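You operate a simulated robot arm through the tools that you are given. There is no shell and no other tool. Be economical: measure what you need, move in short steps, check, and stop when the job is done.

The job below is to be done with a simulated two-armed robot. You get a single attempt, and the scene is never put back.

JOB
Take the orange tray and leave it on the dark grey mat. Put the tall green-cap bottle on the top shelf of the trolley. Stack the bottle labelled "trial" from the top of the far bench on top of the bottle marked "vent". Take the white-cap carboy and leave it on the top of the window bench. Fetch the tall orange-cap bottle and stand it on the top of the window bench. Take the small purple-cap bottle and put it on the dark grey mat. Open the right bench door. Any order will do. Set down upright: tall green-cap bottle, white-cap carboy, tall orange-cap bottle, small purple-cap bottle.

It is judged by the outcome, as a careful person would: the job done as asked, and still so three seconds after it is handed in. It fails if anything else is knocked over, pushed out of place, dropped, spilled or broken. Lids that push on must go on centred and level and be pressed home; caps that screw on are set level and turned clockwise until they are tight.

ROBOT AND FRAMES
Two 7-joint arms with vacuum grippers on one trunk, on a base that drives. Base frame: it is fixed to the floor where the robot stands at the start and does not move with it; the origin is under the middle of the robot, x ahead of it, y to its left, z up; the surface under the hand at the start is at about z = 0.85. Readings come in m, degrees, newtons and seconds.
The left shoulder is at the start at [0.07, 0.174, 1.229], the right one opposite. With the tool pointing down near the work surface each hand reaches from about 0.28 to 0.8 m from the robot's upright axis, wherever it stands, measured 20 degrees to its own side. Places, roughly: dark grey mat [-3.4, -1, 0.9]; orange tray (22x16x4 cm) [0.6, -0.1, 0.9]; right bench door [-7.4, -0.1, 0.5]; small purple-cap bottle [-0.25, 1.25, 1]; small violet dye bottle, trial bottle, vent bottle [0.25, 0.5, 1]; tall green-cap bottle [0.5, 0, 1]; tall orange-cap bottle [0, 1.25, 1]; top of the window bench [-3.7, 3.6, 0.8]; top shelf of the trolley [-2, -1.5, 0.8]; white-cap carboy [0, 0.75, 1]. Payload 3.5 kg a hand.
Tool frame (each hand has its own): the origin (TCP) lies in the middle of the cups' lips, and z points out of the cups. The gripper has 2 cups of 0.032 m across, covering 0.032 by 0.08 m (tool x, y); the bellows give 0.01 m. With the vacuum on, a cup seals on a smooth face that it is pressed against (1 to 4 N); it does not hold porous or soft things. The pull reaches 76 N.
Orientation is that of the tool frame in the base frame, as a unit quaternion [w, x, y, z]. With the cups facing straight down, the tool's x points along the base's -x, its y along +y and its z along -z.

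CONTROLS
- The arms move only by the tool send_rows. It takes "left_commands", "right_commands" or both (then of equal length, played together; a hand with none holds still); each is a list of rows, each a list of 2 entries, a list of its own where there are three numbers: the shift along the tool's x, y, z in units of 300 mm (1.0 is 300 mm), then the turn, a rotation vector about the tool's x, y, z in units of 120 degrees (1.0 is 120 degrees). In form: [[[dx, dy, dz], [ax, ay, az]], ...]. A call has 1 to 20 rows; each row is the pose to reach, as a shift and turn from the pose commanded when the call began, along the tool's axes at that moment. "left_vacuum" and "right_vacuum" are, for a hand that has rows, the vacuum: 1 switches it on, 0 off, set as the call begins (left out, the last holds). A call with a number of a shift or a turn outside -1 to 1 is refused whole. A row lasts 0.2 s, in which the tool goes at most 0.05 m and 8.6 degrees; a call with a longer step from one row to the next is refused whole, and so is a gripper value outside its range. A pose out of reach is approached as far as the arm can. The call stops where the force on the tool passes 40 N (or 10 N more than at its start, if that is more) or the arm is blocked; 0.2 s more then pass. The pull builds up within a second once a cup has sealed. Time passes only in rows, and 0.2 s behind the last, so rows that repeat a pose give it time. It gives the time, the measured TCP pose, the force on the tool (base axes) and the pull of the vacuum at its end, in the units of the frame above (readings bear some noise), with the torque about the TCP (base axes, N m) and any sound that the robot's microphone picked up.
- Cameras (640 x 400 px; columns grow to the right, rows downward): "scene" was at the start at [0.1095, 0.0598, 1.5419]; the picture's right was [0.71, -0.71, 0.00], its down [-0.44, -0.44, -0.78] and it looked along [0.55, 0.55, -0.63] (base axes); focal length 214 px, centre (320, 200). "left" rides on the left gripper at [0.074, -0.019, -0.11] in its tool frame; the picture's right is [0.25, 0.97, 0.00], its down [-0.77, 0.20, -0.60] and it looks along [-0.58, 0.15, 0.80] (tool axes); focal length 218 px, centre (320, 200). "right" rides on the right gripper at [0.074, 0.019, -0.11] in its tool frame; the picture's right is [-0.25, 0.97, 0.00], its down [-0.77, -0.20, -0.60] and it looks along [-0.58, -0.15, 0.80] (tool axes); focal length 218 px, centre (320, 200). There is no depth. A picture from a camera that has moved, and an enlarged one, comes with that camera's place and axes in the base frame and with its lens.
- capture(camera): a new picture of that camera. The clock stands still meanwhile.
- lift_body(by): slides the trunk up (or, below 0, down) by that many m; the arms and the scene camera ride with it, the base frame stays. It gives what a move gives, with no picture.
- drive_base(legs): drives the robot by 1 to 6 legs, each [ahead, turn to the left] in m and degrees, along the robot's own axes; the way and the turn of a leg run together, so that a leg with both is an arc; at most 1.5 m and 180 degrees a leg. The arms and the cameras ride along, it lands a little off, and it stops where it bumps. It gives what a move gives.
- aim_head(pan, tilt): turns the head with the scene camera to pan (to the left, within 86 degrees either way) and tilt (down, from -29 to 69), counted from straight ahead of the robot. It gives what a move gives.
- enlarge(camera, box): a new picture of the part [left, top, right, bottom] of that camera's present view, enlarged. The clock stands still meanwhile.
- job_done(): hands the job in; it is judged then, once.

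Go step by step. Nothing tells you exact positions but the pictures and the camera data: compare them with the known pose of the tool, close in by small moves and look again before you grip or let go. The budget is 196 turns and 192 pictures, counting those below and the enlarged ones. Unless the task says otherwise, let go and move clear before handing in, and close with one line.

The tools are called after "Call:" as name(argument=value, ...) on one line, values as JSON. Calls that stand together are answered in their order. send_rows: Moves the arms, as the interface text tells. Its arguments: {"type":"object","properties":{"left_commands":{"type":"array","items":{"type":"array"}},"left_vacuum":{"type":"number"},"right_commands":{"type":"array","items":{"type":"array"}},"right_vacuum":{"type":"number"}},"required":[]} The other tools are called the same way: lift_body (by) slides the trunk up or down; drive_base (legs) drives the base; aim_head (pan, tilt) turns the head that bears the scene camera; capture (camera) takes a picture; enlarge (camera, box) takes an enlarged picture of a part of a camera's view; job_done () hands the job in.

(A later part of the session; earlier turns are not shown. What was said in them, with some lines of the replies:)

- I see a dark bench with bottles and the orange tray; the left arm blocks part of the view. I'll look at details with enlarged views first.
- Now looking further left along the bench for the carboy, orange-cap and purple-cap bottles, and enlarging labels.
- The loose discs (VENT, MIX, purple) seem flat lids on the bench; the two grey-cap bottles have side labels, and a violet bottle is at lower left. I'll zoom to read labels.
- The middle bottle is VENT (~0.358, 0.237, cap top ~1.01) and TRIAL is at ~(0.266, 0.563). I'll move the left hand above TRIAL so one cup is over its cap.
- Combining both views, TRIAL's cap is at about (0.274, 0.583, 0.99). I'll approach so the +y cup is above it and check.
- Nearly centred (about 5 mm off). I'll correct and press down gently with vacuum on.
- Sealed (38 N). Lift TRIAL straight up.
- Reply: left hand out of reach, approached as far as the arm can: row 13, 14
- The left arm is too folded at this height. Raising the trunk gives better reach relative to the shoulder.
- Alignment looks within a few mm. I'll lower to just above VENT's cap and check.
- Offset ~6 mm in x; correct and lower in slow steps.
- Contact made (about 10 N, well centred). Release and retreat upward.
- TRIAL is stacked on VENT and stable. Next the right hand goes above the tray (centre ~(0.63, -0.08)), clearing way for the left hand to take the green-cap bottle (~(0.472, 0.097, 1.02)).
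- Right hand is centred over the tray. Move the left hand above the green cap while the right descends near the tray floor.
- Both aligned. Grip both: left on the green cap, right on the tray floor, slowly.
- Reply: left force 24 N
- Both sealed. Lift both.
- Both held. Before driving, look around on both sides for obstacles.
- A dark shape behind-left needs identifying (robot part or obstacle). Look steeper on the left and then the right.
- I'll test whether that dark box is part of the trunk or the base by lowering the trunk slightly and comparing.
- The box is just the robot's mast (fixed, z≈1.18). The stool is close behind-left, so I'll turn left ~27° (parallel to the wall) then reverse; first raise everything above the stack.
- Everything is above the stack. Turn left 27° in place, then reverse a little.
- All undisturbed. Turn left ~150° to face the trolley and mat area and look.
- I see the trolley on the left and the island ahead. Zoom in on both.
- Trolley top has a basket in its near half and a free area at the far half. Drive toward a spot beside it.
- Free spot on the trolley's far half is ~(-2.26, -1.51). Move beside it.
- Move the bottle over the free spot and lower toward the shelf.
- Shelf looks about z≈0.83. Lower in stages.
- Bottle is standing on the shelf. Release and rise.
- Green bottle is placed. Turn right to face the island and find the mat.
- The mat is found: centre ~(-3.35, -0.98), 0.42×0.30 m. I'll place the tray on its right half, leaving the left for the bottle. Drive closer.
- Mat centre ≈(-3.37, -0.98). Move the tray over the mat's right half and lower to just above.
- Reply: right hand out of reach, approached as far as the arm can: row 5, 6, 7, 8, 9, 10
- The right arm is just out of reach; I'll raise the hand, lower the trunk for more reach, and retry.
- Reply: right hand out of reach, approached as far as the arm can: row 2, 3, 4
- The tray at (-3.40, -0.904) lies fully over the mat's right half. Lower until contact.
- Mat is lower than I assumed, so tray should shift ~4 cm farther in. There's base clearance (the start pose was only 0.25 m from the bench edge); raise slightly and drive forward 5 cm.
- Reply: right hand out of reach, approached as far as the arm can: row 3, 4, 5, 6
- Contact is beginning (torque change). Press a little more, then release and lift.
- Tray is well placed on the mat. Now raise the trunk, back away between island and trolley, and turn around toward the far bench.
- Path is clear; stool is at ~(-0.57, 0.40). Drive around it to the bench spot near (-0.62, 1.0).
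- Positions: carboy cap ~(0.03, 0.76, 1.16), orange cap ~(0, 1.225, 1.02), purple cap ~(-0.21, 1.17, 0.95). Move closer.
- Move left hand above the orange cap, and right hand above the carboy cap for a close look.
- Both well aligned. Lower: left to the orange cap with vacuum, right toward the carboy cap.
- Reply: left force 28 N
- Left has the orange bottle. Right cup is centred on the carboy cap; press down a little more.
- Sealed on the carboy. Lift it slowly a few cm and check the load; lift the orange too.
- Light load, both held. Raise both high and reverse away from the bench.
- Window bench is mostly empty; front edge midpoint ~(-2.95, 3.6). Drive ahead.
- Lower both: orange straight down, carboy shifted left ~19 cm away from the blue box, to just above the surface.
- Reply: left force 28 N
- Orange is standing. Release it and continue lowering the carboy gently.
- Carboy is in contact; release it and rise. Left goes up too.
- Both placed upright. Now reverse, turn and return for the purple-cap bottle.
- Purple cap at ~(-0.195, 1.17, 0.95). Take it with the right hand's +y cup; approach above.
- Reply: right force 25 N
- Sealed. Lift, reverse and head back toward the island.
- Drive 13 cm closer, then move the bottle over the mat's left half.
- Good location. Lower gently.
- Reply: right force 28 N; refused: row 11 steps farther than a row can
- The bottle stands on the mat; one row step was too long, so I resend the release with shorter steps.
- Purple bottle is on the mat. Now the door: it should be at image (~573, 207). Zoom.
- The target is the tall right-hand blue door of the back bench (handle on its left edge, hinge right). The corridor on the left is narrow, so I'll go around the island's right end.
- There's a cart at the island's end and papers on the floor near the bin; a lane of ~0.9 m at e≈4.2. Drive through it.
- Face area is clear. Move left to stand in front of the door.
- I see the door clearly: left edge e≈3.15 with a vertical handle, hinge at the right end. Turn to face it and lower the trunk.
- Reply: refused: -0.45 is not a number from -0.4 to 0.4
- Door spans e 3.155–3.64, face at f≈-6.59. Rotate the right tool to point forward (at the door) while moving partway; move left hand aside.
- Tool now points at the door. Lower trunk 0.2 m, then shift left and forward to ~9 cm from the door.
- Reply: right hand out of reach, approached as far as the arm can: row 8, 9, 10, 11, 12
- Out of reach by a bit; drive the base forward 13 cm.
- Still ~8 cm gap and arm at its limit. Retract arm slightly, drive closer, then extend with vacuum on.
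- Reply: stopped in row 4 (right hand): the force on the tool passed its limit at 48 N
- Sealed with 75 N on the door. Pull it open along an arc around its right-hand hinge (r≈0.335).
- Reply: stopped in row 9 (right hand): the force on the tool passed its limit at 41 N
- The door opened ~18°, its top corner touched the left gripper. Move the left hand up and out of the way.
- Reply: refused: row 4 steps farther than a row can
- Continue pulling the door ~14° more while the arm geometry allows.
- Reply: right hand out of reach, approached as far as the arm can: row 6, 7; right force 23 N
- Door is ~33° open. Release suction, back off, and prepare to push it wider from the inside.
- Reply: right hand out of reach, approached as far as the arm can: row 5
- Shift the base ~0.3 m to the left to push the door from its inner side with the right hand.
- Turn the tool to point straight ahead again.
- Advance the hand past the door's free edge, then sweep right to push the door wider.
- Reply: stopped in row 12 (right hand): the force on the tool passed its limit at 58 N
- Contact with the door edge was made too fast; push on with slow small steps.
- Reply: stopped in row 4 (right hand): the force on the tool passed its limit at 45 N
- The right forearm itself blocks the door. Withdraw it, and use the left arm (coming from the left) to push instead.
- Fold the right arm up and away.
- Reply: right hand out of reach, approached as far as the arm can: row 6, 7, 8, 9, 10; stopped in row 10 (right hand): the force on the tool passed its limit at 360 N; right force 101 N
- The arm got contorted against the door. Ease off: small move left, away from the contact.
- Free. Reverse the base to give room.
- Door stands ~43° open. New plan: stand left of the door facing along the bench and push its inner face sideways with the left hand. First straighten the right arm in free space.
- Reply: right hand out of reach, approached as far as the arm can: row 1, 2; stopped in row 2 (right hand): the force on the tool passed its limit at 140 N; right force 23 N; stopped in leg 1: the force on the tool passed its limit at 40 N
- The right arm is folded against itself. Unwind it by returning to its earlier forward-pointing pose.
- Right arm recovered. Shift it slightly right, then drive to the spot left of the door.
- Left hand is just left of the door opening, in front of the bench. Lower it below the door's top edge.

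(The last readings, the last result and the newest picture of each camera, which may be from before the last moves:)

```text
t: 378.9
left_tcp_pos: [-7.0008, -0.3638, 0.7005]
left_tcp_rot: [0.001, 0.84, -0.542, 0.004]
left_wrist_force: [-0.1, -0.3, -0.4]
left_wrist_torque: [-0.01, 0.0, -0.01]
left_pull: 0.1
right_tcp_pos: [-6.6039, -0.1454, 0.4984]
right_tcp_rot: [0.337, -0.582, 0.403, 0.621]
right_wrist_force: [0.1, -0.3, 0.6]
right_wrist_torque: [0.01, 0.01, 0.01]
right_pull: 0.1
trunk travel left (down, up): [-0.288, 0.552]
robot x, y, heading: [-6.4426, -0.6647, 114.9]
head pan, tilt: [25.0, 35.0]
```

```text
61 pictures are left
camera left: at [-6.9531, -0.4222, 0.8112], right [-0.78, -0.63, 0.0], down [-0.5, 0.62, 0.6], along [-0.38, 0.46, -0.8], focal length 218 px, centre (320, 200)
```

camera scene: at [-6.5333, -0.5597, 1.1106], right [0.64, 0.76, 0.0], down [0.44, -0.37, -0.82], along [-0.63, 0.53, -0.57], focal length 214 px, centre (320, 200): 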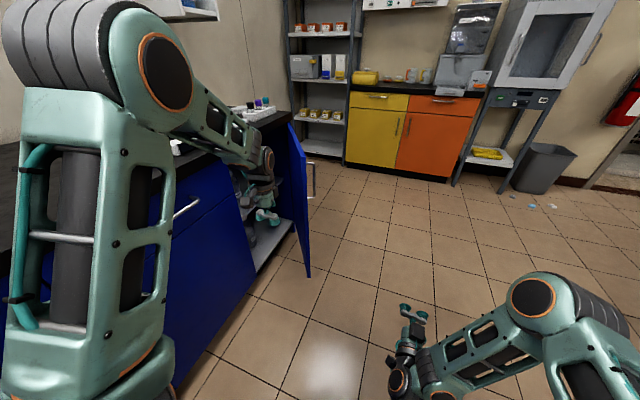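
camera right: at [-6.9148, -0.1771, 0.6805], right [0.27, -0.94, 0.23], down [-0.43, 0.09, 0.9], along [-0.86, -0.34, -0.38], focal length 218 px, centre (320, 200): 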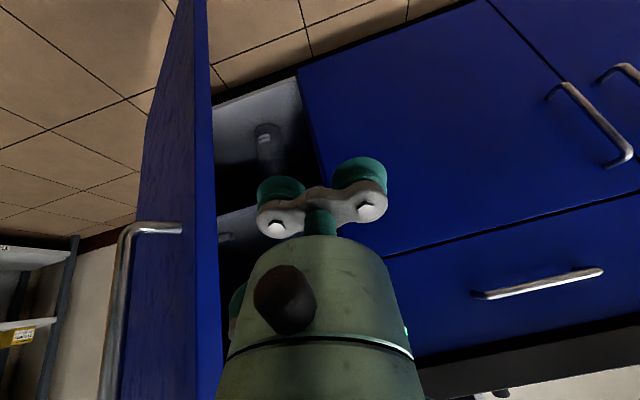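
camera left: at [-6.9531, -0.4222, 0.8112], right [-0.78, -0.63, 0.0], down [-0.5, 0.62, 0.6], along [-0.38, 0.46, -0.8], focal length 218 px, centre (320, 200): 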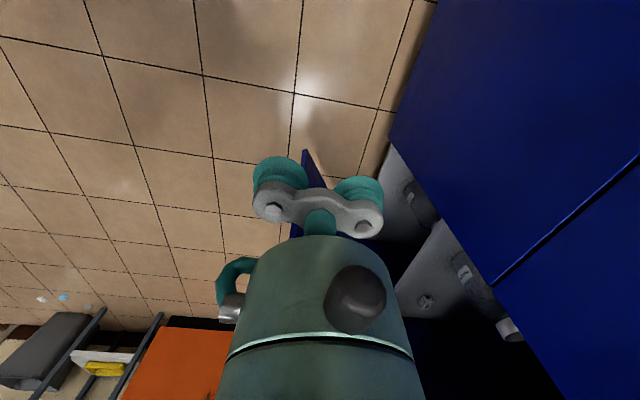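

Good: the hand is behind the door's free edge. Drive forward gently so it pushes the door open.

Call:
drive_base(legs=[[0.22, 0]])

Call:
drive_base(legs=[[0.08, 0]])

Call:
capture(camera="scene")

Call:
capture(camera="left")

```text
t: 380.6
left_tcp_pos: [-7.0945, -0.1669, 0.7008]
left_tcp_rot: [0.002, 0.841, -0.541, 0.004]
left_wrist_force: [0.0, 0.0, 0.5]
left_wrist_torque: [-0.02, 0.0, -0.04]
left_pull: 0.0
right_tcp_pos: [-6.6971, 0.0512, 0.4974]
right_tcp_rot: [0.335, -0.583, 0.402, 0.621]
right_wrist_force: [-0.5, -0.4, -0.5]
right_wrist_torque: [0.03, 0.01, 0.01]
right_pull: 0.0
trunk travel left (down, up): [-0.288, 0.552]
robot x, y, heading: [-6.5346, -0.4599, 114.9]
head pan, tilt: [25.0, 35.0]
```

```text
t: 381.6
left_tcp_pos: [-7.1256, -0.0978, 0.7001]
left_tcp_rot: [0.001, 0.841, -0.541, 0.004]
left_wrist_force: [-0.1, 0.4, 0.0]
left_wrist_torque: [-0.02, -0.05, -0.01]
left_pull: 0.0
right_tcp_pos: [-6.7297, 0.1207, 0.497]
right_tcp_rot: [0.336, -0.583, 0.403, 0.621]
right_wrist_force: [0.8, 0.2, -0.5]
right_wrist_torque: [0.03, 0.01, 0.0]
right_pull: 0.1
trunk travel left (down, up): [-0.288, 0.552]
robot x, y, heading: [-6.5665, -0.3924, 114.8]
head pan, tilt: [25.0, 35.0]
```

```text
60 pictures are left
camera scene: at [-6.6579, -0.2926, 1.1104], right [0.64, 0.77, 0.0], down [0.44, -0.37, -0.82], along [-0.63, 0.53, -0.57], focal length 214 px, centre (320, 200)
```

scene: 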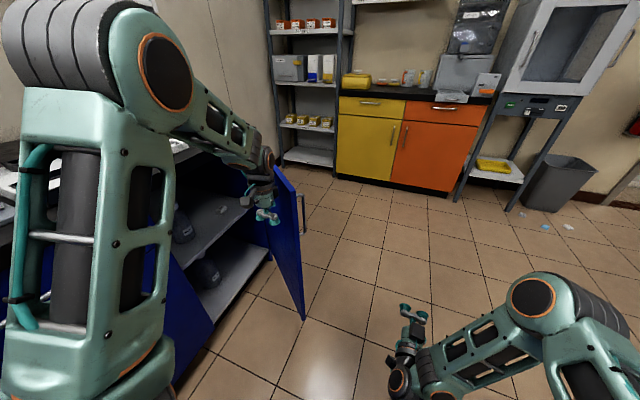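

```text
59 pictures are left
camera left: at [-7.0779, -0.1562, 0.8108], right [-0.78, -0.63, 0.0], down [-0.51, 0.62, 0.6], along [-0.38, 0.46, -0.8], focal length 218 px, centre (320, 200)
```

left: 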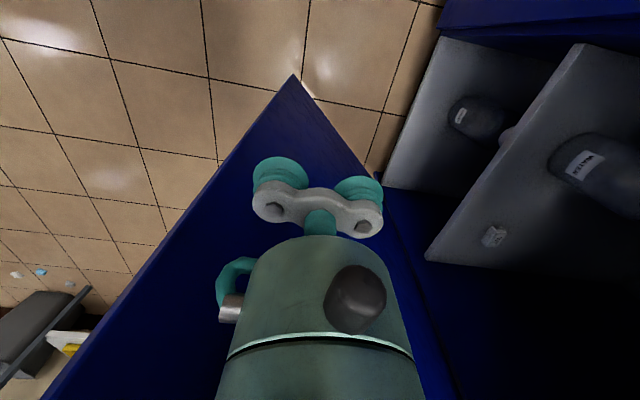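

Call:
drive_base(legs=[[0.1, 0]])

Call:
drive_base(legs=[[0.1, 0]])

Call:
capture(camera="scene")

Call:
capture(camera="left")

```text
t: 382.8
left_tcp_pos: [-7.167, -0.0097, 0.6994]
left_tcp_rot: [0.001, 0.841, -0.54, 0.005]
left_wrist_force: [-0.1, -0.8, -0.6]
left_wrist_torque: [-0.01, 0.0, 0.0]
left_pull: 0.1
right_tcp_pos: [-6.77, 0.2086, 0.4976]
right_tcp_rot: [0.337, -0.583, 0.403, 0.62]
right_wrist_force: [-0.3, -0.1, -0.1]
right_wrist_torque: [0.02, -0.04, 0.0]
right_pull: 0.2
trunk travel left (down, up): [-0.288, 0.552]
robot x, y, heading: [-6.6045, -0.3079, 114.8]
head pan, tilt: [25.0, 35.0]
```

```text
t: 383.9
left_tcp_pos: [-7.2095, 0.0783, 0.7009]
left_tcp_rot: [0.002, 0.841, -0.541, 0.004]
left_wrist_force: [-0.4, 0.6, 0.0]
left_wrist_torque: [-0.01, -0.01, -0.01]
left_pull: 0.0
right_tcp_pos: [-6.8109, 0.2986, 0.4977]
right_tcp_rot: [0.336, -0.583, 0.402, 0.621]
right_wrist_force: [-0.4, 0.0, -0.1]
right_wrist_torque: [0.05, -0.02, 0.01]
right_pull: 0.0
trunk travel left (down, up): [-0.288, 0.552]
robot x, y, heading: [-6.6503, -0.2178, 115.3]
head pan, tilt: [25.0, 35.0]
```

```text
58 pictures are left
camera scene: at [-6.7402, -0.1158, 1.1104], right [0.64, 0.77, 0.0], down [0.44, -0.37, -0.82], along [-0.63, 0.53, -0.57], focal length 214 px, centre (320, 200)
```

scene: 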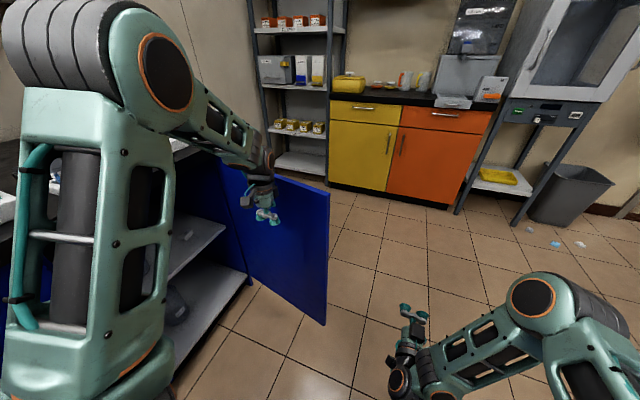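

```text
57 pictures are left
camera left: at [-7.1602, 0.0206, 0.8107], right [-0.78, -0.63, 0.0], down [-0.51, 0.62, 0.6], along [-0.38, 0.46, -0.8], focal length 218 px, centre (320, 200)
```

left: 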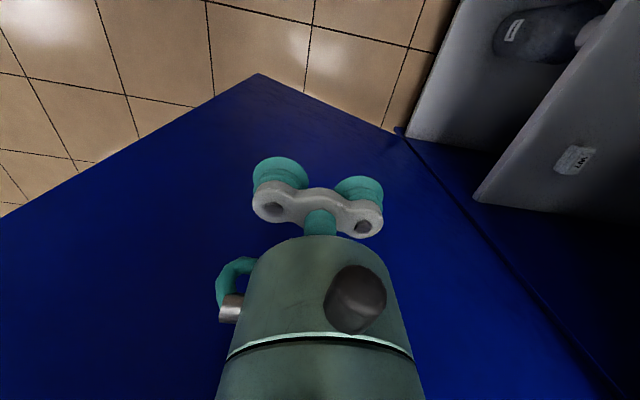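

Door is at roughly 75–80°. Push a little more, then back away.

Call:
drive_base(legs=[[0.07, 0]])

Call:
drive_base(legs=[[-0.45, 0]])

Call:
capture(camera="scene")

```text
t: 384.9
left_tcp_pos: [-7.2392, 0.1438, 0.6987]
left_tcp_rot: [0.002, 0.84, -0.542, 0.004]
left_wrist_force: [-0.3, 0.7, -0.6]
left_wrist_torque: [-0.01, -0.02, -0.04]
left_pull: 0.1
right_tcp_pos: [-6.8407, 0.3625, 0.4968]
right_tcp_rot: [0.337, -0.581, 0.405, 0.62]
right_wrist_force: [-0.2, 0.1, -0.1]
right_wrist_torque: [-0.02, -0.01, -0.01]
right_pull: 0.1
trunk travel left (down, up): [-0.288, 0.552]
robot x, y, heading: [-6.6777, -0.155, 115.2]
head pan, tilt: [25.0, 35.0]
```

```text
t: 387.7
left_tcp_pos: [-7.0464, -0.2694, 0.7012]
left_tcp_rot: [0.002, 0.841, -0.541, 0.003]
left_wrist_force: [-1.2, 0.1, 0.2]
left_wrist_torque: [0.0, -0.01, -0.02]
left_pull: 0.0
right_tcp_pos: [-6.6504, -0.0519, 0.4984]
right_tcp_rot: [0.336, -0.582, 0.402, 0.621]
right_wrist_force: [-0.1, -0.4, -1.0]
right_wrist_torque: [0.0, 0.01, 0.04]
right_pull: 0.0
trunk travel left (down, up): [-0.288, 0.552]
robot x, y, heading: [-6.4876, -0.5706, 114.8]
head pan, tilt: [25.0, 35.0]
```

```text
56 pictures are left
camera scene: at [-6.5775, -0.4656, 1.1106], right [0.64, 0.77, 0.0], down [0.44, -0.37, -0.82], along [-0.63, 0.53, -0.57], focal length 214 px, centre (320, 200)
```

scene: 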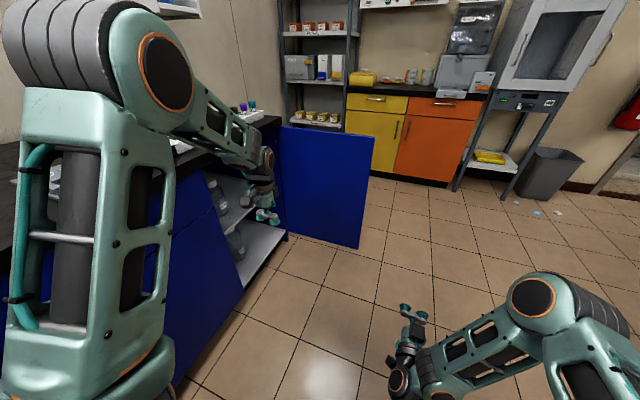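

Door is fully open (~90°). Raise the left hand clear and check the bench and shelf contents.

Call:
send_rows(left_commands=[[[0, 0, -0.1], [0, 0, 0]], [[0, 0, -0.2], [0, 0, 0]], [[0, 0, -0.3], [0, 0, 0]], [[0, 0, -0.4], [0, 0, 0]], [[0, 0, -0.5], [0, 0, 0]], [[0, 0, -0.6], [0, 0, 0]], [[0, 0, -0.7], [0, 0, 0]], [[0, 0, -0.8], [0, 0, 0]]])

Call:
drive_base(legs=[[0, -30], [-0.3, 0]])

Call:
aim_head(pan=55, tilt=25)

Call:
capture(camera="scene")

```text
t: 389.5
left_tcp_pos: [-7.0479, -0.2693, 0.9392]
left_tcp_rot: [0.002, 0.841, -0.541, 0.004]
left_wrist_force: [-0.4, 0.2, -0.3]
left_wrist_torque: [-0.02, 0.0, 0.0]
left_pull: 0.1
right_tcp_pos: [-6.6504, -0.0515, 0.4985]
right_tcp_rot: [0.336, -0.583, 0.402, 0.621]
right_wrist_force: [0.0, 1.2, 0.6]
right_wrist_torque: [0.04, -0.01, 0.01]
right_pull: 0.1
trunk travel left (down, up): [-0.288, 0.552]
robot x, y, heading: [-6.4879, -0.5671, 115.0]
head pan, tilt: [25.0, 35.0]
```

```text
t: 393.1
left_tcp_pos: [-6.8461, -0.3246, 0.9404]
left_tcp_rot: [-0.002, -0.664, 0.748, -0.003]
left_wrist_force: [-0.3, 0.3, 0.0]
left_wrist_torque: [0.01, -0.03, 0.02]
left_pull: 0.1
right_tcp_pos: [-6.391, -0.3459, 0.4995]
right_tcp_rot: [0.493, -0.452, 0.545, 0.506]
right_wrist_force: [-0.1, 0.5, -0.7]
right_wrist_torque: [-0.04, -0.01, 0.0]
right_pull: 0.1
trunk travel left (down, up): [-0.288, 0.552]
robot x, y, heading: [-6.5186, -0.8663, 83.5]
head pan, tilt: [25.0, 35.0]
```

```text
t: 394.0
left_tcp_pos: [-6.845, -0.3241, 0.9396]
left_tcp_rot: [-0.003, -0.663, 0.749, -0.004]
left_wrist_force: [-0.3, 0.2, -0.2]
left_wrist_torque: [0.01, 0.02, -0.03]
left_pull: 0.0
right_tcp_pos: [-6.3926, -0.3464, 0.4982]
right_tcp_rot: [0.493, -0.452, 0.545, 0.506]
right_wrist_force: [0.0, -0.8, -0.8]
right_wrist_torque: [-0.02, 0.01, -0.01]
right_pull: 0.0
trunk travel left (down, up): [-0.288, 0.552]
robot x, y, heading: [-6.5219, -0.869, 83.5]
head pan, tilt: [55.0, 25.0]
```

```text
55 pictures are left
camera scene: at [-6.5869, -0.7598, 1.1263], right [0.66, 0.75, 0.0], down [0.32, -0.28, -0.91], along [-0.68, 0.6, -0.42], focal length 214 px, centre (320, 200)
```

scene: 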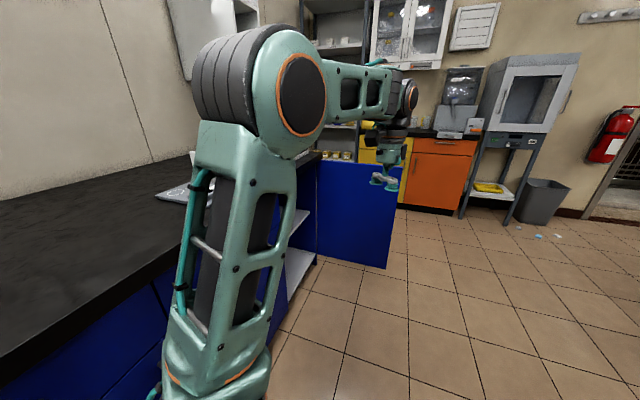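

The door is wide open and both hands are clear. All the other placements looked good in their last pictures, so I'm handing in.

Call:
job_done()

```text
The job is handed in.
```

I finished all seven items and handed the job in: the tray and purple-cap bottle are on the grey mat, the green-cap bottle is on the trolley's top shelf, TRIAL is stacked on VENT, the carboy and orange-cap bottle are on the window bench, and the right bench door is about 90° open. While I was opening that door, the right arm jammed hard against it (360 N) and I had to back it off; the door and the things around it looked undamaged afterwards.
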